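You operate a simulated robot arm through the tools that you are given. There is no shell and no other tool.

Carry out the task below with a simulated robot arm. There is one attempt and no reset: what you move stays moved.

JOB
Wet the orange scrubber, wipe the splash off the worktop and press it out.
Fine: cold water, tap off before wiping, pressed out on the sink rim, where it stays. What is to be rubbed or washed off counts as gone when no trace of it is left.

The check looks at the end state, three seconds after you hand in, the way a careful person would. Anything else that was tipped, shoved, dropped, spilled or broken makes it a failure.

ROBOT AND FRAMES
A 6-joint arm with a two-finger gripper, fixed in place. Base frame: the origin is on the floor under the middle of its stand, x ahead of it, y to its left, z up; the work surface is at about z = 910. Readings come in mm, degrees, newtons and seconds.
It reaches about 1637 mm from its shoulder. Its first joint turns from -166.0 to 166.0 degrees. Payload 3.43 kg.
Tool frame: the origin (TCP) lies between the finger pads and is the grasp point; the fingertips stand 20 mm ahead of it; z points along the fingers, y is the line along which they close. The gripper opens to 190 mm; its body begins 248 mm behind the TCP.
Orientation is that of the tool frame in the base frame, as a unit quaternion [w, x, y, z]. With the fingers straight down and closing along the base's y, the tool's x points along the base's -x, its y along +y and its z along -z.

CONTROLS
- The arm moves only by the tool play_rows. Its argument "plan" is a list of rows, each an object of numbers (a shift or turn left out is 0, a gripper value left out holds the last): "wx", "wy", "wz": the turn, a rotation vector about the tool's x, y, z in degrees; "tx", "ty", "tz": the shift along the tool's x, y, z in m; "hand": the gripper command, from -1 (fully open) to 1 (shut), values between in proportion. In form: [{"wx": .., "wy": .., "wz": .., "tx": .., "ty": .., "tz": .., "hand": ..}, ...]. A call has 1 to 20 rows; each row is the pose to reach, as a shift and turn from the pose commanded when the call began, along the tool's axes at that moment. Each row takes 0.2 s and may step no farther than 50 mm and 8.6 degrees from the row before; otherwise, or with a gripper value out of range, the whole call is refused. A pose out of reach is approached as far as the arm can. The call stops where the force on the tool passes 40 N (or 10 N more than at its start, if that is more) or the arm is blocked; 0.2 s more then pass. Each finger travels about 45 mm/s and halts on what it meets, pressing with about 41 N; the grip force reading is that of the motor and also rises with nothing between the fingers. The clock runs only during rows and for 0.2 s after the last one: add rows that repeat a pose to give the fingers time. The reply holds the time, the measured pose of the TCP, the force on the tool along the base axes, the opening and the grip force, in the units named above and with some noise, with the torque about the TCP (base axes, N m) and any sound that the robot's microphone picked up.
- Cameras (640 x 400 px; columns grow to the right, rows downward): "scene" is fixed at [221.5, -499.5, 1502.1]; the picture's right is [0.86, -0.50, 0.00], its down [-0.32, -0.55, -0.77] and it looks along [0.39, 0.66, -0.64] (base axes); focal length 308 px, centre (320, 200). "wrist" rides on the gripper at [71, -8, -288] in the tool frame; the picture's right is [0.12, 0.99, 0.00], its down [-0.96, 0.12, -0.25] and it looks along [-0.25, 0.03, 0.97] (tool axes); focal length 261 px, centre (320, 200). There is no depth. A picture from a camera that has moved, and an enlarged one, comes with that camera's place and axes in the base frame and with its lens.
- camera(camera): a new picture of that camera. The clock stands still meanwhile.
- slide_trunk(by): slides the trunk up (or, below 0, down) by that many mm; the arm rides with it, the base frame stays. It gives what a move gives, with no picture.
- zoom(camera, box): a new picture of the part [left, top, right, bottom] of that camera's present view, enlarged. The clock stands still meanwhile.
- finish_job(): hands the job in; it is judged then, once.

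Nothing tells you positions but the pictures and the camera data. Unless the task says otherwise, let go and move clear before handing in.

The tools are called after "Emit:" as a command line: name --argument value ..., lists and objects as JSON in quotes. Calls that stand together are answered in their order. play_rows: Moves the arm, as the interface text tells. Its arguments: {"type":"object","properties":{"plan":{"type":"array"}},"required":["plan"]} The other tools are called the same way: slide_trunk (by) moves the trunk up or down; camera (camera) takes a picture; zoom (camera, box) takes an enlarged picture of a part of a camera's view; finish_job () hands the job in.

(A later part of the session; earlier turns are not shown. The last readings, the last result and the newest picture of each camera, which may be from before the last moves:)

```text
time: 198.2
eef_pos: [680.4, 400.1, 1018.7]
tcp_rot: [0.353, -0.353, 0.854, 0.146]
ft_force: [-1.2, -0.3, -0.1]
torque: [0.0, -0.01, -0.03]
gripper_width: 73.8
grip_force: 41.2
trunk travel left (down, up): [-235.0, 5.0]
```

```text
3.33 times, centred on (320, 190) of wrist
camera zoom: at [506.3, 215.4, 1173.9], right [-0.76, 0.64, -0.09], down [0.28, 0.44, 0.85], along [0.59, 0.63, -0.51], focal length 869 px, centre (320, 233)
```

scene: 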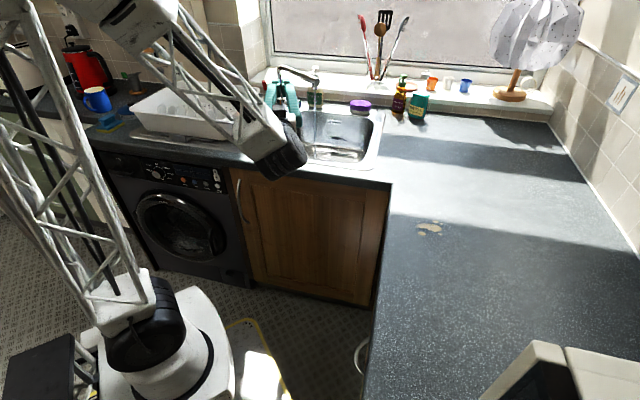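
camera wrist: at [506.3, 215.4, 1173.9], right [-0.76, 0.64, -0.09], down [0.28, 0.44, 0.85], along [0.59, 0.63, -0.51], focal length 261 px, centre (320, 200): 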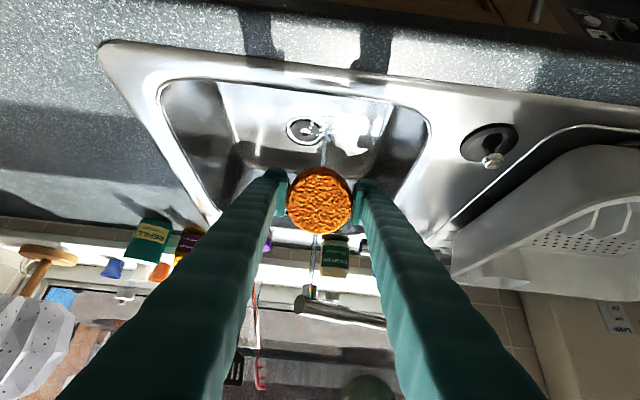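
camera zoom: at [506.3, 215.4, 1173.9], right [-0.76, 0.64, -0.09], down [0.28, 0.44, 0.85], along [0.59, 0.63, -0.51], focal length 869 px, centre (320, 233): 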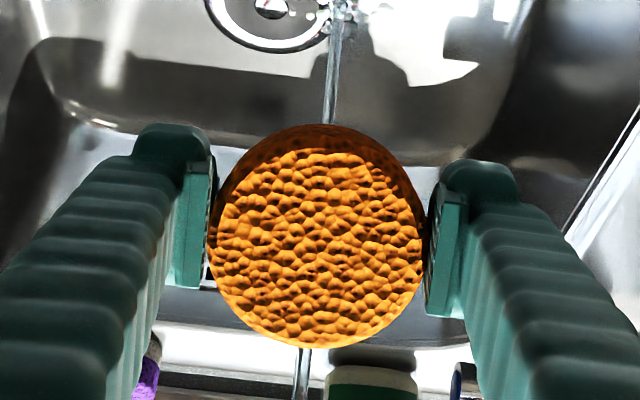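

Into the stream again, centred this time, for a longer soak.

Emit:
play_rows --plan '[{"tx": -0.0208, "ty": -0.0003, "tz": 0.0316, "hand": 1}, {"tx": -0.0416, "ty": -0.0005, "tz": 0.0631}, {"tx": -0.0625, "ty": -0.0008, "tz": 0.0947}, {"tx": -0.0833, "ty": -0.001, "tz": 0.1263}, {"tx": -0.092, "ty": -0.001, "tz": 0.135}, {"tx": -0.092, "ty": -0.001, "tz": 0.135}, {"tx": -0.092, "ty": -0.001, "tz": 0.135}, {"tx": -0.092, "ty": -0.001, "tz": 0.135}, {"tx": -0.092, "ty": -0.001, "tz": 0.135}, {"tx": -0.092, "ty": -0.001, "tz": 0.135}, {"tx": -0.092, "ty": -0.001, "tz": 0.135}, {"tx": -0.092, "ty": -0.001, "tz": 0.135}, {"tx": -0.092, "ty": -0.001, "tz": 0.135}, {"tx": -0.092, "ty": -0.001, "tz": 0.135}, {"tx": -0.092, "ty": -0.001, "tz": 0.135}, {"tx": -0.092, "ty": -0.001, "tz": 0.135}]'

Emit:
zoom --camera "wrist" --box '[240, 130, 400, 250]'

Emit:
zoom --camera "scene" --box '[270, 50, 390, 170]'

```text
time: 201.6
eef_pos: [794.7, 514.3, 987.5]
tcp_rot: [0.352, -0.353, 0.854, 0.146]
ft_force: [0.2, 0.3, -0.4]
torque: [-0.01, 0.02, 0.01]
gripper_width: 73.8
grip_force: 40.7
trunk travel left (down, up): [-235.0, 5.0]
```

```text
3.33 times, centred on (320, 190) of wrist
camera zoom: at [621.2, 328.7, 1143.0], right [-0.76, 0.64, -0.08], down [0.28, 0.44, 0.85], along [0.59, 0.63, -0.51], focal length 869 px, centre (320, 233)
```

zoom: 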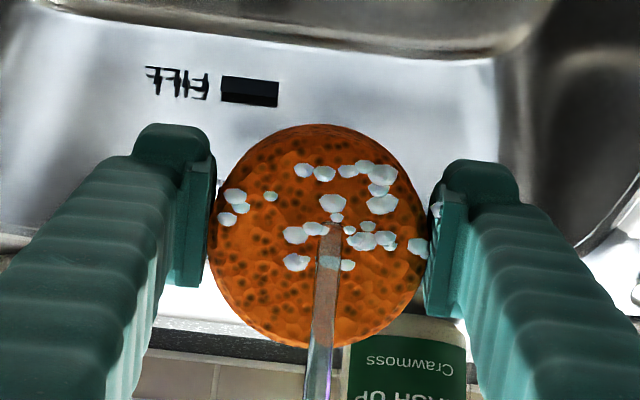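

```text
3.33 times, centred on (330, 110) of scene
camera zoom: at [221.5, -499.5, 1502.1], right [0.86, -0.5, 0.0], down [-0.32, -0.55, -0.77], along [0.39, 0.66, -0.64], focal length 1027 px, centre (287, 500)
```

zoom: 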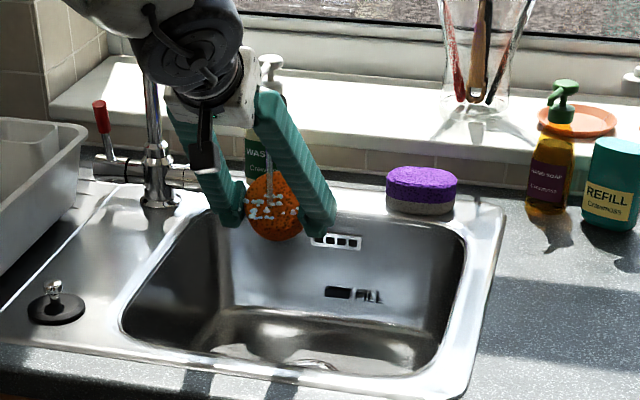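

Emit:
play_rows --plan '[{"hand": 1}, {"hand": 1}, {"hand": 1}, {"hand": 1}, {"hand": 1}, {"hand": 1}, {"hand": 1}, {"hand": 1}, {"hand": 1}, {"hand": 1}, {"hand": 1}, {"hand": 1}, {"hand": 1}, {"hand": 1}, {"hand": 1}, {"hand": 1}, {"hand": 1}, {"hand": 1}, {"hand": 1}, {"hand": 1}]'

Emit:
play_rows --plan '[{"hand": 1}, {"hand": 1}, {"hand": 1}, {"hand": 1}, {"hand": 1}, {"hand": 1}, {"hand": 1}, {"hand": 1}, {"hand": 1}, {"hand": 1}, {"hand": 1}, {"hand": 1}, {"hand": 1}, {"hand": 1}, {"hand": 1}, {"hand": 1}, {"hand": 1}, {"hand": 1}, {"hand": 1}, {"hand": 1}]'

Emit:
zoom --camera "wrist" --box '[240, 130, 400, 250]'

```text
time: 205.8
eef_pos: [794.6, 513.9, 987.3]
tcp_rot: [0.352, -0.352, 0.855, 0.145]
ft_force: [0.6, 0.5, -0.3]
torque: [0.04, -0.01, 0.04]
gripper_width: 73.8
grip_force: 41.2
trunk travel left (down, up): [-235.0, 5.0]
```

```text
time: 210.0
eef_pos: [793.9, 513.4, 988.3]
tcp_rot: [0.352, -0.352, 0.855, 0.145]
ft_force: [-0.4, 0.0, -1.1]
torque: [-0.03, 0.01, 0.03]
gripper_width: 73.7
grip_force: 41.2
trunk travel left (down, up): [-235.0, 5.0]
```

```text
3.33 times, centred on (320, 190) of wrist
camera zoom: at [621.2, 328.7, 1143.0], right [-0.76, 0.64, -0.08], down [0.28, 0.44, 0.85], along [0.59, 0.63, -0.51], focal length 869 px, centre (320, 233)
```

zoom: 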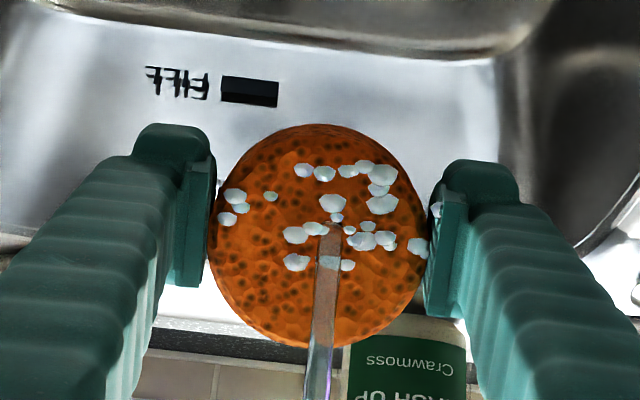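

Emit:
play_rows --plan '[{"tx": 0.023, "tz": -0.034, "hand": 1}, {"tx": 0.046, "tz": -0.068}, {"tx": 0.069, "tz": -0.102}, {"tx": 0.092, "ty": 0.001, "tz": -0.135}, {"tx": 0.092, "ty": 0.001, "tz": -0.135}, {"tx": 0.092, "ty": 0.001, "tz": -0.135}]'

Emit:
zoom --camera "wrist" --box '[240, 130, 400, 250]'

```text
time: 211.4
eef_pos: [679.1, 399.9, 1018.2]
tcp_rot: [0.352, -0.354, 0.854, 0.146]
ft_force: [0.2, 0.2, -1.0]
torque: [-0.01, 0.0, 0.0]
gripper_width: 73.7
grip_force: 40.8
trunk travel left (down, up): [-235.0, 5.0]
```

```text
3.33 times, centred on (320, 190) of wrist
camera zoom: at [506.5, 214.7, 1173.4], right [-0.76, 0.64, -0.08], down [0.28, 0.44, 0.85], along [0.59, 0.63, -0.51], focal length 869 px, centre (320, 233)
```

zoom: 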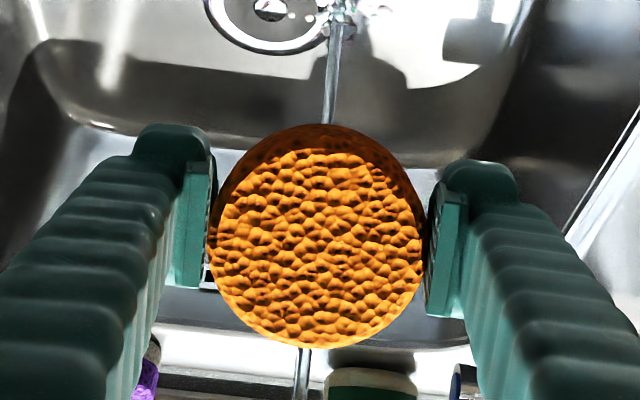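

The scrubber is soaked. Now back to the deck for a very gentle put-down with no pressing.

Emit:
play_rows --plan '[{"tx": -0.0085, "ty": 0.008, "tz": -0.014, "wy": 7.5, "hand": 1}, {"tx": -0.017, "ty": 0.016, "tz": -0.028, "wy": 15}, {"tx": -0.0255, "ty": 0.024, "tz": -0.042, "wy": 22.5}, {"tx": -0.034, "ty": 0.032, "tz": -0.056, "wy": 30}, {"tx": -0.0425, "ty": 0.04, "tz": -0.07, "wy": 37.5}, {"tx": -0.051, "ty": 0.048, "tz": -0.084, "wy": 45}, {"tx": -0.051, "ty": 0.048, "tz": -0.084, "wy": 45}]'

```text
time: 213.0
eef_pos: [629.1, 417.5, 1112.1]
tcp_rot: [-0.003, -0.382, 0.924, -0.002]
ft_force: [0.1, 0.9, -0.7]
torque: [-0.08, 0.05, -0.04]
gripper_width: 73.7
grip_force: 40.9
trunk travel left (down, up): [-235.0, 5.0]
```

Emit:
play_rows --plan '[{"tx": -0.0138, "ty": 0.0139, "tz": 0.003, "wz": 8.2, "hand": 1}, {"tx": -0.0276, "ty": 0.0278, "tz": 0.008, "wz": 16.4}, {"tx": -0.0414, "ty": 0.0417, "tz": 0.015, "wz": 24.5}, {"tx": -0.0552, "ty": 0.0556, "tz": 0.022, "wz": 32.7}, {"tx": -0.069, "ty": 0.0695, "tz": 0.03, "wz": 40.9}, {"tx": -0.0827, "ty": 0.0835, "tz": 0.04, "wz": 49.1}, {"tx": -0.0965, "ty": 0.0974, "tz": 0.05, "wz": 57.3}, {"tx": -0.1103, "ty": 0.1113, "tz": 0.06, "wz": 65.5}, {"tx": -0.1241, "ty": 0.1252, "tz": 0.07, "wz": 73.6}, {"tx": -0.1379, "ty": 0.1391, "tz": 0.081, "wz": 81.8}, {"tx": -0.1517, "ty": 0.153, "tz": 0.092, "wz": 90}, {"tx": -0.1517, "ty": 0.153, "tz": 0.092, "wz": 90}]'

Emit:
camera --camera "wrist"

```text
time: 215.6
eef_pos: [628.7, 633.8, 1021.6]
tcp_rot: [-0.001, 0.384, 0.923, -0.001]
ft_force: [-0.1, -0.6, -0.1]
torque: [-0.03, 0.02, 0.0]
gripper_width: 73.8
grip_force: 41.6
trunk travel left (down, up): [-235.0, 5.0]
```

```text
taken
camera wrist: at [574.0, 678.3, 1309.8], right [0.62, 0.78, 0.0], down [0.76, -0.6, 0.25], along [0.19, -0.16, -0.97], focal length 261 px, centre (320, 200)
```

wrist: 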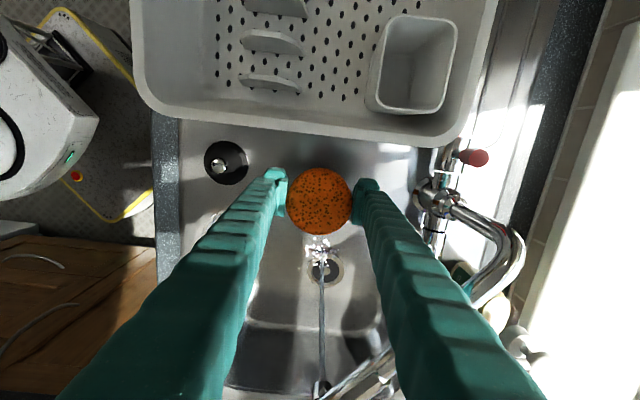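

Emit:
play_rows --plan '[{"tz": 0.03, "hand": 1}, {"tz": 0.055}, {"tz": 0.068}, {"tz": 0.073}, {"tz": 0.0745}, {"tz": 0.0745}]'

```text
time: 217.0
eef_pos: [628.5, 632.7, 946.7]
tcp_rot: [-0.001, 0.385, 0.923, -0.001]
ft_force: [0.3, -0.4, -0.5]
torque: [0.03, 0.0, -0.01]
gripper_width: 73.9
grip_force: 41.2
trunk travel left (down, up): [-235.0, 5.0]
```

Emit:
play_rows --plan '[{"tz": 0.0005}, {"tz": 0.001}]'

```text
time: 217.6
eef_pos: [629.0, 633.0, 946.3]
tcp_rot: [0.0, 0.384, 0.924, -0.001]
ft_force: [-1.0, -0.7, 5.4]
torque: [-0.06, 0.12, 0.02]
gripper_width: 73.6
grip_force: 41.2
trunk travel left (down, up): [-235.0, 5.0]
```

Light contact (5 N). Release and lift off.

Emit:
play_rows --plan '[{"hand": 0.1}, {"hand": -0.08}, {"hand": -0.08}, {"hand": -0.08}, {"tz": -0.04}, {"tz": -0.085}, {"tz": -0.13}, {"tz": -0.175}, {"tz": -0.204}, {"tz": -0.204}]'

Emit:
play_rows --plan '[{"tx": -0.011, "ty": -0.014, "wz": -8.46, "hand": 1}, {"tx": -0.0221, "ty": -0.028, "wz": -16.92}, {"tx": -0.0331, "ty": -0.0419, "wz": -25.38}, {"tx": -0.0442, "ty": -0.0559, "wz": -33.85}, {"tx": -0.0552, "ty": -0.0699, "wz": -42.3}, {"tx": -0.0662, "ty": -0.0839, "wz": -50.77}, {"tx": -0.0773, "ty": -0.0978, "wz": -59.2}, {"tx": -0.0883, "ty": -0.1118, "wz": -67.7}, {"tx": -0.0993, "ty": -0.1258, "wz": -76.1}, {"tx": -0.1104, "ty": -0.1398, "wz": -84.6}, {"tx": -0.1214, "ty": -0.1537, "wz": -93}, {"tx": -0.1325, "ty": -0.1677, "wz": -101.5}, {"tx": -0.1435, "ty": -0.1817, "wz": -110}, {"tx": -0.1435, "ty": -0.1817, "wz": -110}]'

Emit:
play_rows --plan '[{"wy": -8}, {"wy": -16}, {"wy": -24}, {"wy": -32}, {"wy": -40}, {"wy": -48}, {"wy": -56}, {"wy": -64}, {"wy": -72}, {"wy": -80}, {"wy": -88}, {"wy": -88}]'

Emit:
camera --camera "wrist"

```text
time: 219.8
eef_pos: [628.3, 634.2, 1150.2]
tcp_rot: [0.0, 0.383, 0.924, -0.001]
ft_force: [0.1, 0.5, 0.2]
torque: [-0.02, -0.01, 0.01]
gripper_width: 102.5
grip_force: 0.1
trunk travel left (down, up): [-235.0, 5.0]
```

```text
time: 222.8
eef_pos: [601.8, 403.5, 1150.6]
tcp_rot: [-0.002, -0.538, 0.843, -0.001]
ft_force: [0.0, -0.3, -0.2]
torque: [0.02, -0.03, 0.02]
gripper_width: 0.2
grip_force: 34.0
trunk travel left (down, up): [-235.0, 5.0]
```

```text
time: 225.4
eef_pos: [602.5, 402.6, 1151.8]
tcp_rot: [0.585, -0.386, 0.609, 0.372]
ft_force: [0.0, -0.6, -0.7]
torque: [0.0, 0.05, 0.0]
gripper_width: 0.0
grip_force: 34.3
trunk travel left (down, up): [-235.0, 5.0]
```

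```text
taken
camera wrist: at [486.7, 136.0, 1092.5], right [-0.9, 0.42, -0.12], down [-0.19, -0.14, 0.97], along [0.39, 0.9, 0.21], focal length 261 px, centre (320, 200)
```

wrist: 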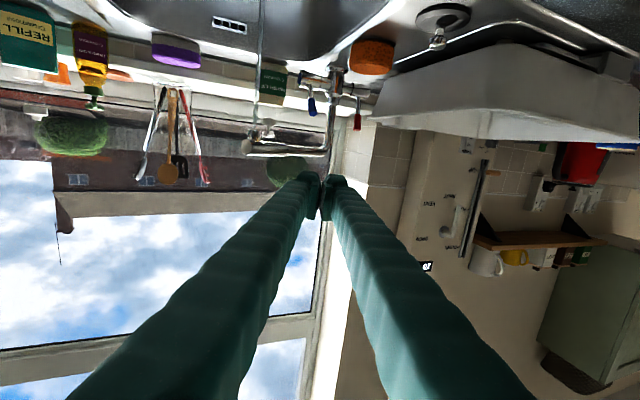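

Emit:
play_rows --plan '[{"tx": 0.037, "ty": -0.0111, "hand": 1}, {"tx": 0.074, "ty": -0.0222}, {"tx": 0.1089, "ty": -0.0333}, {"tx": 0.1089, "ty": -0.0333, "tz": 0.044}, {"tx": 0.1089, "ty": -0.0333, "tz": 0.088}, {"tx": 0.1089, "ty": -0.0333, "tz": 0.132}, {"tx": 0.1089, "ty": -0.0333, "tz": 0.1775}, {"tx": 0.1089, "ty": -0.0333, "tz": 0.1775}]'

Emit:
zoom --camera "wrist" --box '[220, 70, 420, 220]'

```text
time: 227.2
eef_pos: [704.5, 546.9, 1034.7]
tcp_rot: [0.585, -0.387, 0.608, 0.372]
ft_force: [0.4, 0.4, 0.5]
torque: [-0.01, 0.01, 0.01]
gripper_width: 0.0
grip_force: 34.1
out of reach, approached as far as the arm can: row 1, 2, 3, 4
trunk travel left (down, up): [-235.0, 5.0]
```

```text
2.67 times, centred on (320, 145) of wrist
camera zoom: at [589.4, 280.0, 976.1], right [-0.9, 0.42, -0.12], down [-0.19, -0.14, 0.97], along [0.39, 0.9, 0.21], focal length 695 px, centre (320, 347)
```

zoom: 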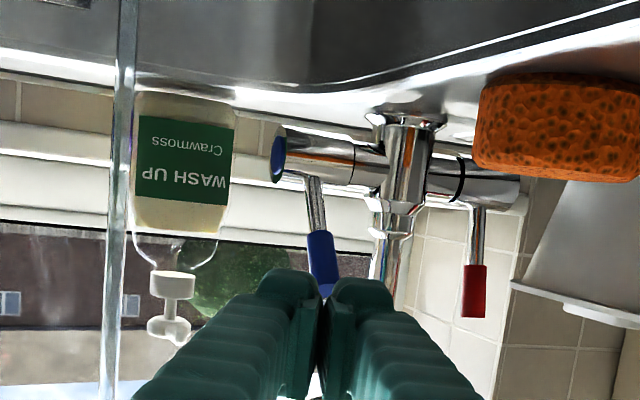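

Emit:
play_rows --plan '[{"tx": 0.003, "tz": 0.04}, {"tx": 0.003, "tz": 0.08}, {"tx": 0.003, "tz": 0.105}, {"tx": 0.003, "tz": 0.1125, "ty": -0.0027}, {"tx": 0.0025, "tz": 0.117, "ty": -0.0044}, {"tx": 0.002, "tz": 0.121, "ty": -0.0058}, {"tx": 0.0015, "tz": 0.125, "ty": -0.0073}, {"tx": 0.001, "tz": 0.129, "ty": -0.0088}, {"tx": 0.0005, "tz": 0.133, "ty": -0.0102}, {"tx": 0, "tz": 0.137, "ty": -0.0117}, {"tx": 0, "tz": 0.141, "ty": -0.0132}, {"tx": 0, "tz": 0.145, "ty": -0.0146}, {"tx": 0, "tz": 0.149, "ty": -0.0161}, {"tx": 0, "tz": 0.152, "ty": -0.0172}]'

Emit:
play_rows --plan '[{"tz": -0.03}, {"tz": -0.07}, {"tz": -0.11}, {"tz": -0.155}, {"tz": -0.2, "ty": 0.01}, {"tz": -0.23, "ty": 0.02, "tx": -0.03}, {"tz": -0.25, "ty": 0.02, "tx": -0.07}, {"tz": -0.25, "ty": 0.02, "tx": -0.1}]'

Emit:
camera --camera "wrist"

Emit:
zoom --camera "scene" --box '[230, 50, 400, 170]'

```text
time: 229.9
eef_pos: [777.6, 670.1, 1030.2]
tcp_rot: [0.584, -0.387, 0.608, 0.373]
ft_force: [-20.2, -22.6, 2.5]
torque: [0.31, -0.29, 0.37]
gripper_width: 0.1
grip_force: 34.1
trunk travel left (down, up): [-235.0, 5.0]
stopped in row 13: the force on the tool passed its limit at 47 N (the readings are from after the stop); the commanded pose is now the measured one
```

```text
time: 231.7
eef_pos: [656.3, 457.8, 1137.1]
tcp_rot: [0.583, -0.388, 0.608, 0.373]
ft_force: [0.9, -0.8, -0.3]
torque: [0.06, -0.02, 0.09]
gripper_width: 0.0
grip_force: 34.8
trunk travel left (down, up): [-235.0, 5.0]
```

```text
taken
camera wrist: at [541.4, 189.9, 1079.8], right [-0.9, 0.42, -0.12], down [-0.19, -0.14, 0.97], along [0.39, 0.9, 0.21], focal length 261 px, centre (320, 200)
```

wrist: 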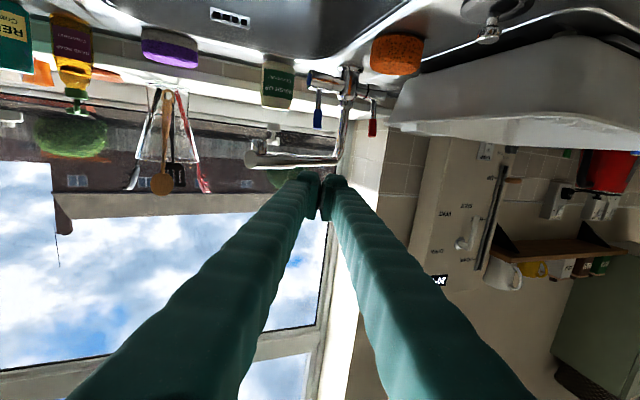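

```text
3.33 times, centred on (315, 110) of scene
camera zoom: at [221.5, -499.5, 1502.1], right [0.86, -0.5, 0.0], down [-0.32, -0.55, -0.77], along [0.39, 0.66, -0.64], focal length 1027 px, centre (337, 500)
```

zoom: 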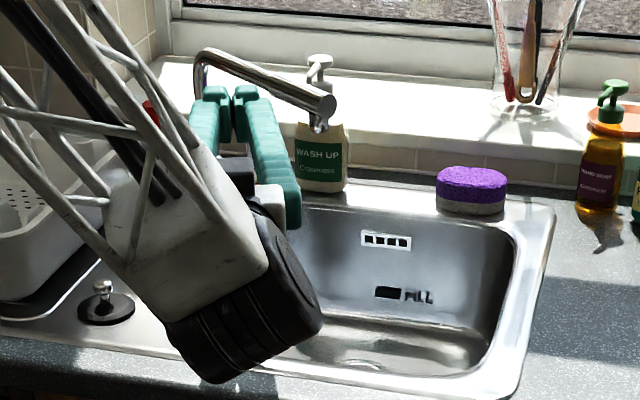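

Tap closed again. Back to the scrubber.

Emit:
play_rows --plan '[{"wy": 8, "tx": -0.001, "ty": 0.0026, "tz": -0.0046}, {"wy": 16, "tx": -0.002, "ty": 0.0051, "tz": -0.0091}, {"wy": 24, "tx": -0.003, "ty": 0.0077, "tz": -0.0137}, {"wy": 32, "tx": -0.004, "ty": 0.0103, "tz": -0.0183}, {"wy": 40, "tx": -0.005, "ty": 0.0129, "tz": -0.0228}, {"wy": 48, "tx": -0.006, "ty": 0.0154, "tz": -0.0274}, {"wy": 56, "tx": -0.007, "ty": 0.018, "tz": -0.032}, {"wy": 64, "tx": -0.008, "ty": 0.0206, "tz": -0.0365}, {"wy": 72, "tx": -0.009, "ty": 0.0232, "tz": -0.0411}, {"wy": 80, "tx": -0.01, "ty": 0.0257, "tz": -0.0456}, {"wy": 87.5, "tx": -0.011, "ty": 0.0283, "tz": -0.0502}, {"wy": 87.5, "tx": -0.011, "ty": 0.0283, "tz": -0.0502}]'

Emit:
play_rows --plan '[{"tx": -0.0153, "ty": 0.0057, "wz": 8.46, "hand": -0.1}, {"tx": -0.0305, "ty": 0.0114, "wz": 16.92}, {"tx": -0.0458, "ty": 0.017, "wz": 25.38}, {"tx": -0.061, "ty": 0.0227, "wz": 33.85}, {"tx": -0.0763, "ty": 0.0284, "wz": 42.3}, {"tx": -0.0916, "ty": 0.0341, "wz": 50.77}, {"tx": -0.1068, "ty": 0.0397, "wz": 59.2}, {"tx": -0.1221, "ty": 0.0454, "wz": 67.7}, {"tx": -0.1374, "ty": 0.0511, "wz": 76.1}, {"tx": -0.1526, "ty": 0.0568, "wz": 84.6}, {"tx": -0.1679, "ty": 0.0624, "wz": 93}, {"tx": -0.1831, "ty": 0.0681, "wz": 101.5}, {"tx": -0.1975, "ty": 0.0738, "wz": 110}, {"tx": -0.1975, "ty": 0.0738, "wz": 110}]'

Emit:
camera --camera "wrist"

```text
time: 234.3
eef_pos: [609.2, 422.9, 1150.1]
tcp_rot: [0.0, -0.537, 0.843, 0.0]
ft_force: [-0.6, -0.2, 0.0]
torque: [-0.05, 0.05, -0.02]
gripper_width: 0.3
grip_force: 34.5
trunk travel left (down, up): [-235.0, 5.0]
```

```text
time: 237.3
eef_pos: [625.9, 634.2, 1151.1]
tcp_rot: [-0.001, 0.383, 0.924, 0.002]
ft_force: [0.2, -0.1, 0.8]
torque: [0.0, 0.02, 0.07]
gripper_width: 104.6
grip_force: 0.2
trunk travel left (down, up): [-235.0, 5.0]
```

```text
taken
camera wrist: at [569.9, 676.5, 1439.8], right [0.62, 0.79, 0.0], down [0.76, -0.6, 0.25], along [0.2, -0.15, -0.97], focal length 261 px, centre (320, 200)
```

wrist: 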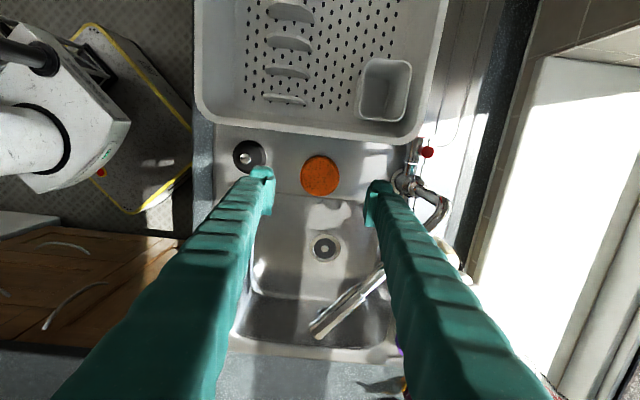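

Emit:
play_rows --plan '[{"tz": 0.045}, {"tz": 0.09}, {"tz": 0.13}, {"tz": 0.165}, {"tz": 0.19}, {"tz": 0.203}, {"tz": 0.207}, {"tz": 0.207, "hand": 0.1}, {"tz": 0.207, "hand": 1}, {"tz": 0.207, "hand": 1}, {"tz": 0.207, "hand": 1}, {"tz": 0.207, "hand": 1}]'

Emit:
play_rows --plan '[{"tz": -0.02}, {"tz": -0.06}, {"tz": -0.1}, {"tz": -0.14}, {"tz": -0.175}, {"tz": -0.175}]'

```text
time: 239.9
eef_pos: [625.7, 634.4, 944.7]
tcp_rot: [0.0, 0.382, 0.924, 0.002]
ft_force: [0.9, -0.4, -0.2]
torque: [0.01, 0.01, -0.02]
gripper_width: 73.9
grip_force: 41.0
trunk travel left (down, up): [-235.0, 5.0]
```

```text
time: 241.3
eef_pos: [626.4, 635.9, 1119.6]
tcp_rot: [0.0, 0.382, 0.924, 0.002]
ft_force: [0.2, -0.2, 0.5]
torque: [0.0, -0.02, -0.02]
gripper_width: 73.9
grip_force: 40.4
trunk travel left (down, up): [-235.0, 5.0]
```

Emit:
play_rows --plan '[{"tx": -0.0384, "ty": -0.026, "tz": 0.0, "hand": 1}, {"tx": -0.0768, "ty": -0.0521, "tz": 0.0}, {"tx": -0.1152, "ty": -0.0781, "tz": 0.0}, {"tx": -0.1536, "ty": -0.1041, "tz": 0.0}, {"tx": -0.1921, "ty": -0.1302, "tz": 0.0}, {"tx": -0.2305, "ty": -0.1562, "tz": 0.0}, {"tx": -0.2689, "ty": -0.1822, "tz": 0.0}, {"tx": -0.3073, "ty": -0.2083, "tz": 0.0}, {"tx": -0.3457, "ty": -0.2343, "tz": 0.005}, {"tx": -0.3841, "ty": -0.2604, "tz": 0.01}, {"tx": -0.4225, "ty": -0.2864, "tz": 0.015}, {"tx": -0.4609, "ty": -0.3124, "tz": 0.02}, {"tx": -0.4994, "ty": -0.3385, "tz": 0.03}, {"tx": -0.5378, "ty": -0.3645, "tz": 0.045}, {"tx": -0.5762, "ty": -0.3905, "tz": 0.06}, {"tx": -0.6146, "ty": -0.4166, "tz": 0.08}, {"tx": -0.653, "ty": -0.4426, "tz": 0.1}, {"tx": -0.653, "ty": -0.4426, "tz": 0.12}, {"tx": -0.653, "ty": -0.4426, "tz": 0.12}]'

Emit:
zoom --camera "scene" --box '[350, 150, 510, 290]'

```text
refused: row 16 steps farther than a row can; nothing moved
```

```text
2.86 times, centred on (430, 220) of scene
camera zoom: at [221.5, -499.5, 1502.1], right [0.86, -0.5, 0.0], down [-0.32, -0.55, -0.77], along [0.39, 0.66, -0.64], focal length 880 px, centre (6, 143)
```

zoom: 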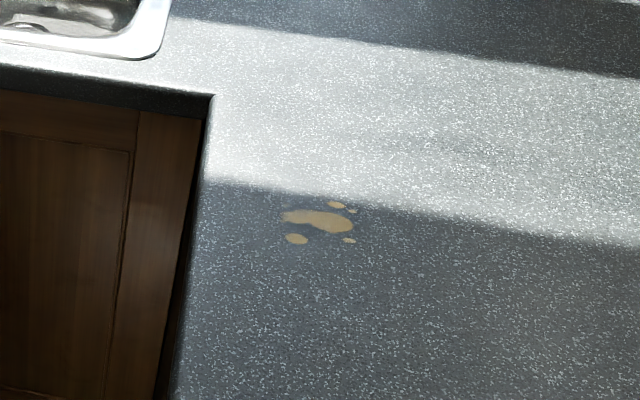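

Emit:
play_rows --plan '[{"tx": -0.0384, "ty": -0.026, "tz": 0.0, "hand": 1}, {"tx": -0.0768, "ty": -0.0521, "tz": 0.0}, {"tx": -0.1152, "ty": -0.0781, "tz": 0.0}, {"tx": -0.1536, "ty": -0.1041, "tz": 0.0}, {"tx": -0.1921, "ty": -0.1302, "tz": 0.0}, {"tx": -0.2305, "ty": -0.1562, "tz": 0.0}, {"tx": -0.2689, "ty": -0.1822, "tz": 0.0}, {"tx": -0.3073, "ty": -0.2083, "tz": 0.0}, {"tx": -0.3457, "ty": -0.2343, "tz": 0.005}, {"tx": -0.3841, "ty": -0.2604, "tz": 0.01}, {"tx": -0.4225, "ty": -0.2864, "tz": 0.015}, {"tx": -0.4609, "ty": -0.3124, "tz": 0.02}, {"tx": -0.4994, "ty": -0.3385, "tz": 0.03}, {"tx": -0.5378, "ty": -0.3645, "tz": 0.04}, {"tx": -0.5762, "ty": -0.3905, "tz": 0.05}, {"tx": -0.6146, "ty": -0.4166, "tz": 0.06}, {"tx": -0.653, "ty": -0.4426, "tz": 0.07}, {"tx": -0.653, "ty": -0.4426, "tz": 0.1}, {"tx": -0.653, "ty": -0.4426, "tz": 0.12}, {"tx": -0.653, "ty": -0.4426, "tz": 0.12}]'

Emit:
camera --camera "wrist"

```text
time: 245.5
eef_pos: [774.1, -140.5, 996.4]
tcp_rot: [-0.001, 0.382, 0.924, 0.002]
ft_force: [0.0, -0.5, -0.7]
torque: [0.0, -0.03, -0.01]
gripper_width: 73.9
grip_force: 41.6
trunk travel left (down, up): [-235.0, 5.0]
```

```text
taken
camera wrist: at [718.8, -98.0, 1285.2], right [0.62, 0.79, 0.0], down [0.76, -0.6, 0.25], along [0.2, -0.15, -0.97], focal length 261 px, centre (320, 200)
```

wrist: 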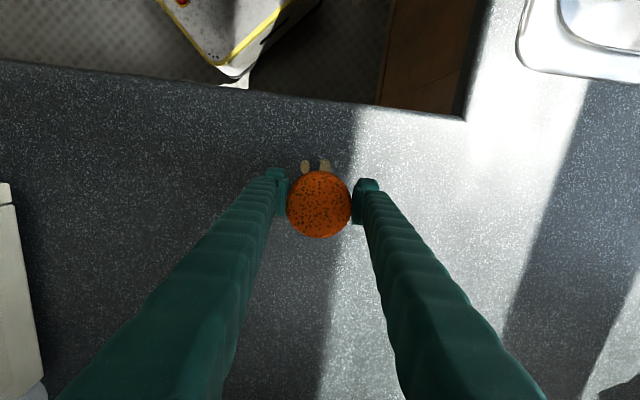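

Emit:
play_rows --plan '[{"tx": 0.025, "tz": 0.02, "hand": 1}, {"tx": 0.05, "tz": 0.035}, {"tx": 0.05, "tz": 0.047}, {"tx": 0.05, "tz": 0.053}, {"tx": 0.05, "tz": 0.055}, {"tx": 0.05, "tz": 0.055}]'

```text
time: 246.9
eef_pos: [739.5, -106.3, 943.0]
tcp_rot: [-0.001, 0.382, 0.924, 0.002]
ft_force: [-0.3, 0.3, -0.7]
torque: [0.01, 0.0, 0.02]
gripper_width: 73.8
grip_force: 41.1
trunk travel left (down, up): [-235.0, 5.0]
```

Emit:
play_rows --plan '[{"tz": 0.001}, {"tz": 0.002}, {"tz": 0.0025}]'

```text
time: 247.7
eef_pos: [739.0, -104.2, 940.0]
tcp_rot: [0.0, 0.383, 0.924, 0.002]
ft_force: [-0.8, 0.5, 4.3]
torque: [-0.04, 0.02, -0.01]
gripper_width: 73.9
grip_force: 41.2
trunk travel left (down, up): [-235.0, 5.0]
```

Emit:
play_rows --plan '[{"tx": -0.012, "tz": 0.0002}, {"tx": -0.028, "tz": 0.0002}, {"tx": -0.044, "tz": 0.0002}, {"tx": -0.06, "tz": 0.0002}, {"tx": -0.076, "tz": 0.0002}, {"tx": -0.092, "tz": 0.0002}, {"tx": -0.108, "tz": 0.0002}, {"tx": -0.124, "tz": 0.0002}]'

Emit:
zoom --camera "scene" --box '[350, 150, 510, 290]'

Emit:
zoom --camera "scene" --box '[405, 205, 455, 245]'

```text
time: 249.5
eef_pos: [825.9, -192.7, 940.9]
tcp_rot: [0.0, 0.383, 0.924, 0.003]
ft_force: [-8.5, 7.6, 14.3]
torque: [-0.09, 0.02, -0.02]
gripper_width: 73.9
grip_force: 41.2
trunk travel left (down, up): [-235.0, 5.0]
```

```text
2.86 times, centred on (430, 220) of scene
camera zoom: at [221.5, -499.5, 1502.1], right [0.86, -0.5, 0.0], down [-0.32, -0.55, -0.77], along [0.39, 0.66, -0.64], focal length 880 px, centre (6, 143)
```

zoom: 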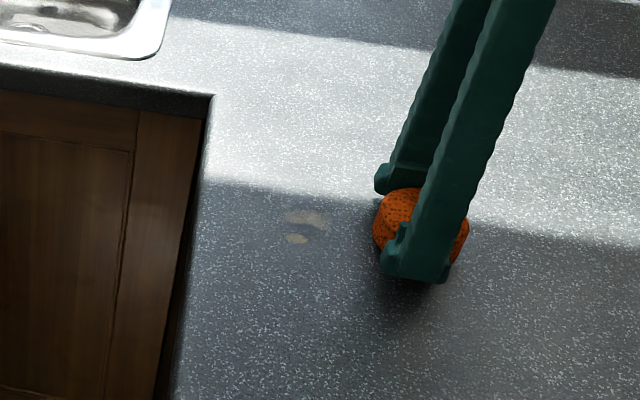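

```text
10.00 times, centred on (430, 225) of scene
camera zoom: at [221.5, -499.5, 1502.1], right [0.86, -0.5, 0.0], down [-0.32, -0.55, -0.77], along [0.39, 0.66, -0.64], focal length 3081 px, centre (-780, -50)
```

zoom: 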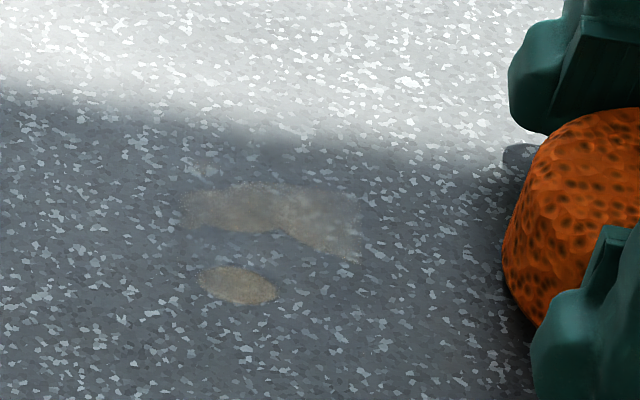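

That was it: properly wet, one light stroke took most of the splash off. I'll continue gently over the remaining traces.

Emit:
play_rows --plan '[{"tx": 0.012, "ty": -0.008, "tz": -0.0003}, {"tx": 0.028, "ty": -0.014, "tz": -0.0003}, {"tx": 0.044, "ty": -0.014, "tz": -0.0003}, {"tx": 0.06, "ty": -0.014, "tz": -0.0003}, {"tx": 0.076, "ty": -0.014, "tz": -0.0003}, {"tx": 0.092, "ty": -0.014, "tz": -0.0002}, {"tx": 0.108, "ty": -0.014, "tz": -0.0002}, {"tx": 0.124, "ty": -0.014, "tz": -0.0002}, {"tx": 0.136, "ty": -0.014, "tz": -0.0002}]'

Emit:
zoom --camera "scene" --box '[405, 205, 455, 245]'

```text
time: 251.5
eef_pos: [721.1, -105.7, 939.7]
tcp_rot: [0.0, 0.382, 0.924, 0.002]
ft_force: [-1.4, 1.0, 2.6]
torque: [0.02, 0.11, -0.05]
gripper_width: 73.9
grip_force: 40.9
trunk travel left (down, up): [-235.0, 5.0]
```

```text
10.00 times, centred on (430, 225) of scene
camera zoom: at [221.5, -499.5, 1502.1], right [0.86, -0.5, 0.0], down [-0.32, -0.55, -0.77], along [0.39, 0.66, -0.64], focal length 3081 px, centre (-780, -50)
```

zoom: 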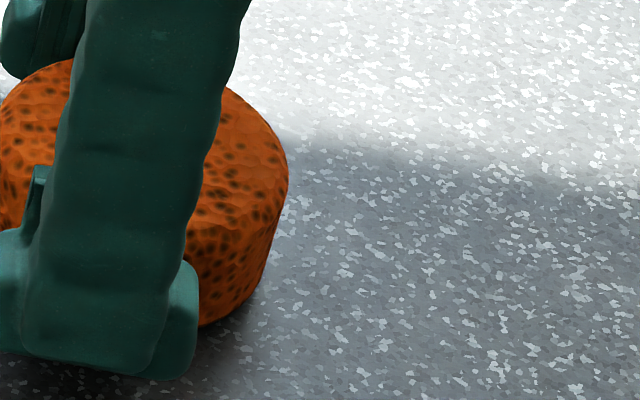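

Emit:
play_rows --plan '[{"tx": -0.01, "ty": -0.004, "tz": 0.0003}, {"tx": -0.026, "ty": -0.006, "tz": 0.0003}, {"tx": -0.042, "ty": -0.006, "tz": 0.0003}, {"tx": -0.058, "ty": -0.006, "tz": 0.0003}, {"tx": -0.074, "ty": -0.004, "tz": 0.0003}, {"tx": -0.09, "ty": 0.0, "tz": 0.0003}, {"tx": -0.106, "ty": 0.006, "tz": 0.0003}, {"tx": -0.122, "ty": 0.012, "tz": 0.0003}, {"tx": -0.136, "ty": 0.018, "tz": 0.0003}]'

Emit:
zoom --camera "scene" --box '[405, 205, 455, 245]'

Emit:
camera --camera "wrist"

```text
time: 253.5
eef_pos: [829.7, -191.0, 940.1]
tcp_rot: [0.0, 0.383, 0.924, 0.002]
ft_force: [-7.8, 1.4, 10.9]
torque: [-0.1, 0.06, -0.07]
gripper_width: 74.1
grip_force: 40.8
trunk travel left (down, up): [-235.0, 5.0]
```

```text
10.00 times, centred on (430, 225) of scene
camera zoom: at [221.5, -499.5, 1502.1], right [0.86, -0.5, 0.0], down [-0.32, -0.55, -0.77], along [0.39, 0.66, -0.64], focal length 3081 px, centre (-780, -50)
```

zoom: 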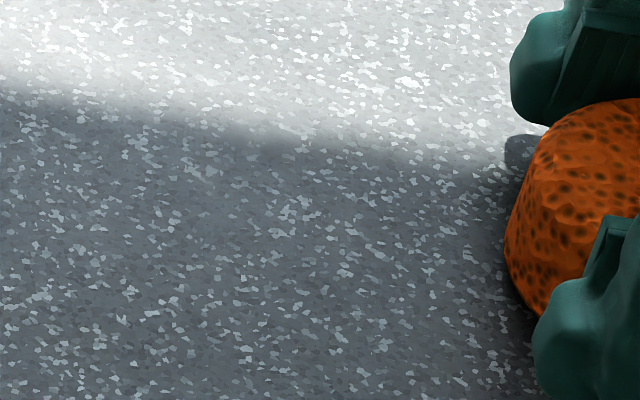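

```text
taken
camera wrist: at [773.3, -147.9, 1228.3], right [0.62, 0.79, 0.0], down [0.76, -0.6, 0.25], along [0.2, -0.15, -0.97], focal length 261 px, centre (320, 200)
```

wrist: 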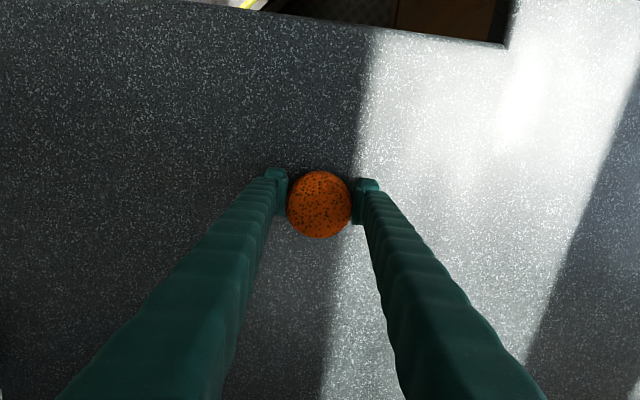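

It looks clean. I'll make one more pair of finishing strokes over the upper edge where the small spots were, then inspect closely.

Emit:
play_rows --plan '[{"tx": 0.01, "ty": 0.01, "tz": -0.0001}, {"tx": 0.026, "ty": 0.016, "tz": -0.0001}, {"tx": 0.042, "ty": 0.018, "tz": -0.0001}, {"tx": 0.058, "ty": 0.018, "tz": 0.0}, {"tx": 0.074, "ty": 0.018, "tz": 0.0}, {"tx": 0.09, "ty": 0.018, "tz": 0.0001}, {"tx": 0.106, "ty": 0.018, "tz": 0.0001}, {"tx": 0.122, "ty": 0.018, "tz": 0.0001}, {"tx": 0.13, "ty": 0.006, "tz": 0.0001}, {"tx": 0.122, "ty": -0.006, "tz": 0.0001}, {"tx": 0.106, "ty": -0.01, "tz": 0.0001}, {"tx": 0.09, "ty": -0.01, "tz": 0.0}, {"tx": 0.074, "ty": -0.01, "tz": 0.0}, {"tx": 0.058, "ty": -0.01, "tz": -0.0001}, {"tx": 0.042, "ty": -0.01, "tz": -0.0001}, {"tx": 0.026, "ty": -0.01, "tz": -0.0001}, {"tx": 0.01, "ty": -0.01, "tz": -0.0001}]'

Emit:
play_rows --plan '[{"tz": -0.02}, {"tz": -0.06}, {"tz": -0.1}, {"tz": -0.14}, {"tz": -0.17}, {"tz": -0.17}]'

Emit:
camera --camera "wrist"

Emit:
zoom --camera "wrist" --box '[260, 70, 400, 170]'

Emit:
zoom --camera "scene" --box '[400, 200, 460, 250]'

Emit:
zoom --camera "scene" --box '[370, 150, 510, 310]'

```text
time: 257.1
eef_pos: [816.3, -190.5, 940.8]
tcp_rot: [-0.001, 0.383, 0.924, 0.002]
ft_force: [-5.2, 4.9, 9.6]
torque: [-0.08, 0.02, 0.01]
gripper_width: 74.0
grip_force: 40.8
trunk travel left (down, up): [-235.0, 5.0]
```

```text
time: 258.5
eef_pos: [816.1, -191.2, 1109.9]
tcp_rot: [0.0, 0.382, 0.924, 0.002]
ft_force: [-0.1, -0.5, -0.5]
torque: [0.0, 0.01, -0.04]
gripper_width: 73.9
grip_force: 41.6
trunk travel left (down, up): [-235.0, 5.0]
```

```text
taken
camera wrist: at [759.4, -149.9, 1398.2], right [0.62, 0.79, 0.0], down [0.76, -0.6, 0.25], along [0.2, -0.15, -0.97], focal length 261 px, centre (320, 200)
```

wrist: 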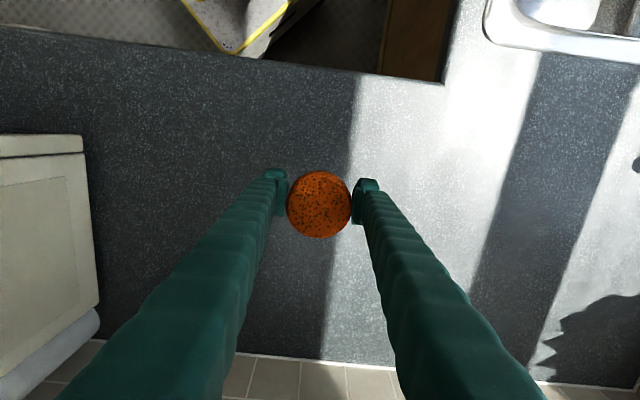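

```text
4.00 times, centred on (330, 120) of wrist
camera zoom: at [759.4, -149.9, 1398.2], right [0.62, 0.79, 0.0], down [0.76, -0.6, 0.25], along [0.2, -0.15, -0.97], focal length 1043 px, centre (280, 520)
```

zoom: 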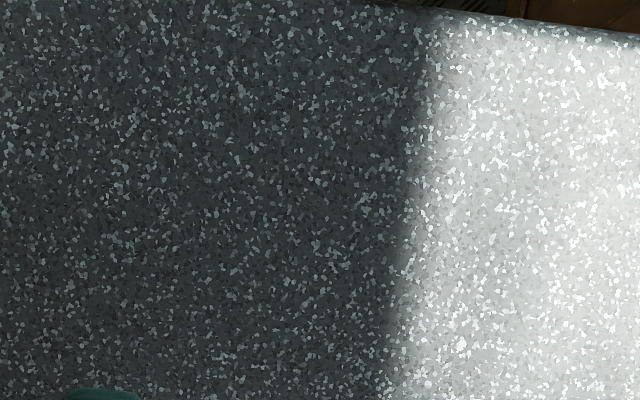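

```text
8.00 times, centred on (430, 225) of scene
camera zoom: at [221.5, -499.5, 1502.1], right [0.86, -0.5, 0.0], down [-0.32, -0.55, -0.77], along [0.39, 0.66, -0.64], focal length 2464 px, centre (-560, 0)
```

zoom: 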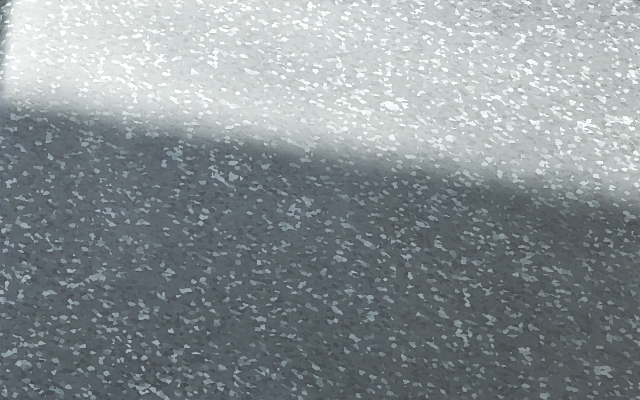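

```text
2.50 times, centred on (440, 230) of scene
camera zoom: at [221.5, -499.5, 1502.1], right [0.86, -0.5, 0.0], down [-0.32, -0.55, -0.77], along [0.39, 0.66, -0.64], focal length 770 px, centre (20, 125)
```

zoom: 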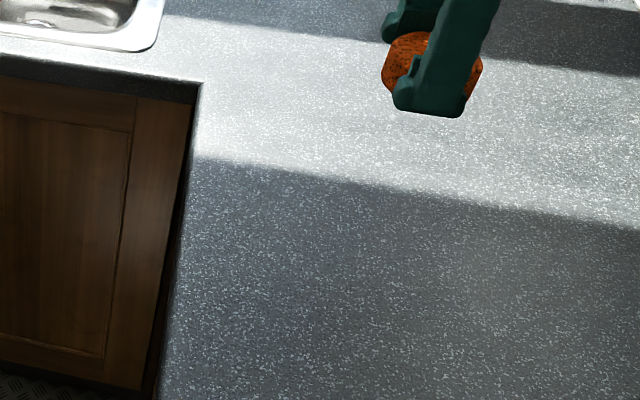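

No trace of the splash remains. Now I'll carry the scrubber back to the steel rim beside the bowl to press it out.

Emit:
play_rows --plan '[{"tx": 0.0394, "ty": 0.0249, "tz": -0.008, "hand": 1}, {"tx": 0.0788, "ty": 0.0499, "tz": -0.016}, {"tx": 0.1182, "ty": 0.0748, "tz": -0.016}, {"tx": 0.1576, "ty": 0.0998, "tz": -0.016}, {"tx": 0.197, "ty": 0.1247, "tz": -0.016}, {"tx": 0.2364, "ty": 0.1497, "tz": -0.016}, {"tx": 0.2758, "ty": 0.1746, "tz": -0.016}, {"tx": 0.3152, "ty": 0.1996, "tz": -0.016}, {"tx": 0.3546, "ty": 0.2245, "tz": -0.016}, {"tx": 0.3939, "ty": 0.2494, "tz": -0.016}, {"tx": 0.4333, "ty": 0.2744, "tz": -0.016}, {"tx": 0.4727, "ty": 0.2993, "tz": -0.016}, {"tx": 0.5121, "ty": 0.3243, "tz": -0.016}, {"tx": 0.5515, "ty": 0.3492, "tz": -0.016}, {"tx": 0.5909, "ty": 0.3742, "tz": -0.016}, {"tx": 0.6303, "ty": 0.3991, "tz": -0.016}, {"tx": 0.6697, "ty": 0.4241, "tz": -0.016}, {"tx": 0.7091, "ty": 0.449, "tz": -0.016}, {"tx": 0.7091, "ty": 0.449, "tz": -0.016}]'

Emit:
camera --camera "wrist"

Emit:
zoom --camera "scene" --box '[210, 60, 390, 190]'

```text
time: 262.5
eef_pos: [631.7, 630.2, 1127.4]
tcp_rot: [-0.001, 0.382, 0.924, 0.001]
ft_force: [0.2, -0.8, -0.5]
torque: [-0.09, -0.01, 0.01]
gripper_width: 74.1
grip_force: 41.3
trunk travel left (down, up): [-235.0, 5.0]
```

```text
taken
camera wrist: at [576.2, 671.7, 1415.7], right [0.62, 0.79, 0.0], down [0.76, -0.6, 0.25], along [0.2, -0.15, -0.97], focal length 261 px, centre (320, 200)
```

wrist: 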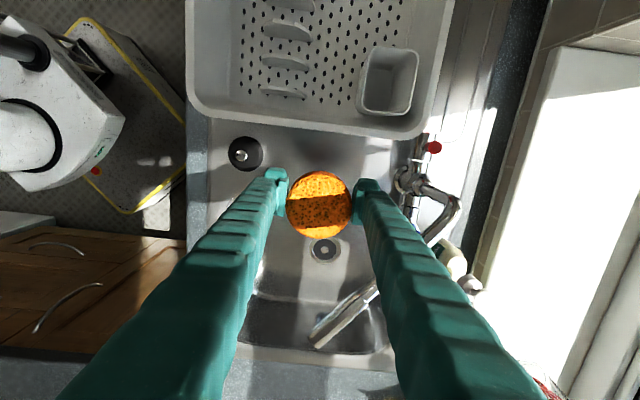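

```text
3.08 times, centred on (300, 125) of scene
camera zoom: at [221.5, -499.5, 1502.1], right [0.86, -0.5, 0.0], down [-0.32, -0.55, -0.77], along [0.39, 0.66, -0.64], focal length 948 px, centre (382, 431)
```

zoom: 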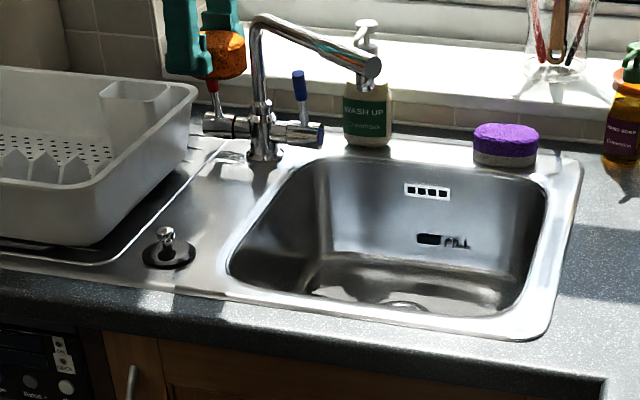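

Emit:
play_rows --plan '[{"tz": 0.045, "hand": 1}, {"tz": 0.09}, {"tz": 0.13}, {"tz": 0.16}, {"tz": 0.175}, {"tz": 0.18}, {"tz": 0.18}]'

Emit:
zoom --camera "wrist" --box '[180, 80, 460, 280]'

```text
time: 264.1
eef_pos: [632.6, 629.2, 947.7]
tcp_rot: [0.0, 0.382, 0.924, 0.003]
ft_force: [0.7, 0.0, -0.2]
torque: [0.0, 0.01, -0.02]
gripper_width: 73.6
grip_force: 40.8
trunk travel left (down, up): [-235.0, 5.0]
```

```text
2.00 times, centred on (320, 180) of wrist
camera zoom: at [576.7, 671.2, 1236.6], right [0.62, 0.79, 0.0], down [0.76, -0.6, 0.25], along [0.2, -0.15, -0.97], focal length 521 px, centre (320, 240)
```

zoom: 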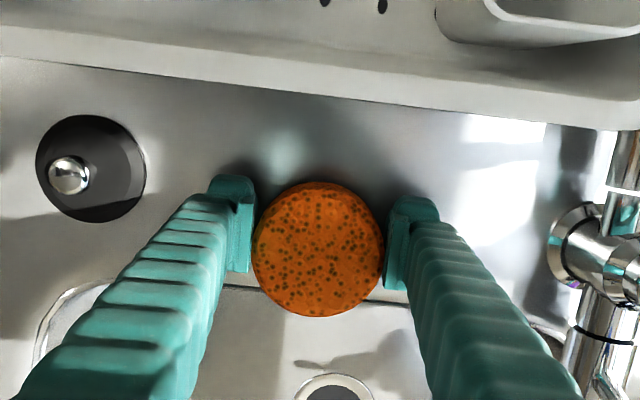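

Emit:
play_rows --plan '[{"tz": 0.001}, {"tz": 0.002}, {"tz": 0.003}, {"tz": 0.004}]'

```text
time: 265.1
eef_pos: [631.9, 628.5, 943.7]
tcp_rot: [0.0, 0.383, 0.924, 0.002]
ft_force: [-0.3, 0.7, -0.2]
torque: [0.01, 0.0, 0.0]
gripper_width: 73.8
grip_force: 40.7
trunk travel left (down, up): [-235.0, 5.0]
```

Emit:
play_rows --plan '[{"tz": 0.001}, {"tz": 0.002}, {"tz": 0.003}]'

```text
time: 265.9
eef_pos: [632.2, 628.0, 943.5]
tcp_rot: [0.0, 0.382, 0.924, 0.002]
ft_force: [0.3, 3.2, 22.3]
torque: [-0.33, -0.11, 0.01]
gripper_width: 74.0
grip_force: 41.1
trunk travel left (down, up): [-235.0, 5.0]
```

Contact at 22 N. Pressing harder and holding to squeeze the water out.

Emit:
play_rows --plan '[{"tz": 0.0005}, {"tz": 0.001}, {"tz": 0.001}, {"tz": 0.001}, {"tz": 0.001}, {"tz": 0.001}, {"tz": 0.001}, {"tz": 0.001}]'

```text
time: 266.6
eef_pos: [631.5, 629.1, 943.0]
tcp_rot: [0.001, 0.383, 0.924, 0.003]
ft_force: [-6.6, 2.2, 18.8]
torque: [-0.33, 0.18, -0.05]
gripper_width: 73.8
grip_force: 40.7
trunk travel left (down, up): [-235.0, 5.0]
stopped in row 3: the force on the tool passed its limit at 41 N (the readings are from after the stop); the commanded pose is now the measured one
```

Emit:
play_rows --plan '[{"tz": 0.0005}, {"tz": 0.0005}, {"tz": 0.0005}, {"tz": 0.0005}, {"tz": 0.0005}, {"tz": 0.0005}, {"tz": 0.0005}, {"tz": 0.0005}]'

Emit:
zoom --camera "wrist" --box '[180, 80, 460, 280]'

Emit:
zoom --camera "scene" --box '[210, 80, 330, 170]'

```text
time: 268.4
eef_pos: [632.7, 627.2, 942.6]
tcp_rot: [-0.001, 0.384, 0.923, 0.004]
ft_force: [1.8, 5.0, 38.5]
torque: [-0.39, -0.21, 0.07]
gripper_width: 73.9
grip_force: 41.7
trunk travel left (down, up): [-235.0, 5.0]
```

```text
2.00 times, centred on (320, 180) of wrist
camera zoom: at [575.8, 669.1, 1231.3], right [0.62, 0.79, 0.01], down [0.76, -0.6, 0.25], along [0.2, -0.15, -0.97], focal length 521 px, centre (320, 240)
```

zoom: 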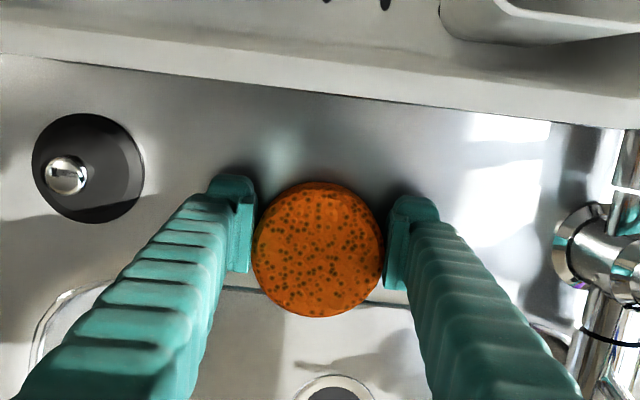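

```text
4.44 times, centred on (270, 125) of scene
camera zoom: at [221.5, -499.5, 1502.1], right [0.86, -0.5, 0.0], down [-0.32, -0.55, -0.77], along [0.39, 0.66, -0.64], focal length 1369 px, centre (542, 533)
```

zoom: 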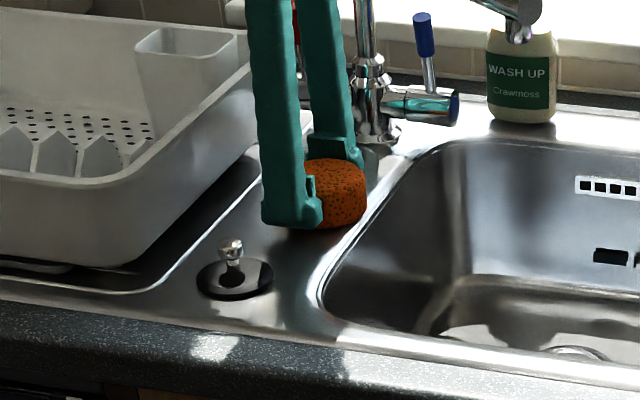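

Pressing at about 38 N. Holding it a bit longer, with a second squeeze.

Emit:
play_rows --plan '[{"hand": 1}, {"hand": 1}, {"hand": 1}, {"hand": 1}, {"hand": 1}, {"hand": 1}, {"hand": 1}, {"hand": 1}, {"hand": 1}, {"hand": 1}]'

```text
time: 270.6
eef_pos: [631.8, 628.5, 942.5]
tcp_rot: [0.0, 0.383, 0.924, 0.004]
ft_force: [-0.1, -1.1, 35.6]
torque: [-0.3, -0.09, 0.03]
gripper_width: 74.1
grip_force: 41.1
trunk travel left (down, up): [-235.0, 5.0]
```

Emit:
play_rows --plan '[{"tz": -0.001}, {"tz": -0.002}, {"tz": -0.0025}]'

```text
time: 271.4
eef_pos: [632.2, 628.4, 941.5]
tcp_rot: [0.001, 0.383, 0.924, 0.002]
ft_force: [-1.2, -2.2, 6.4]
torque: [-0.04, -0.01, -0.06]
gripper_width: 74.0
grip_force: 40.7
trunk travel left (down, up): [-235.0, 5.0]
```

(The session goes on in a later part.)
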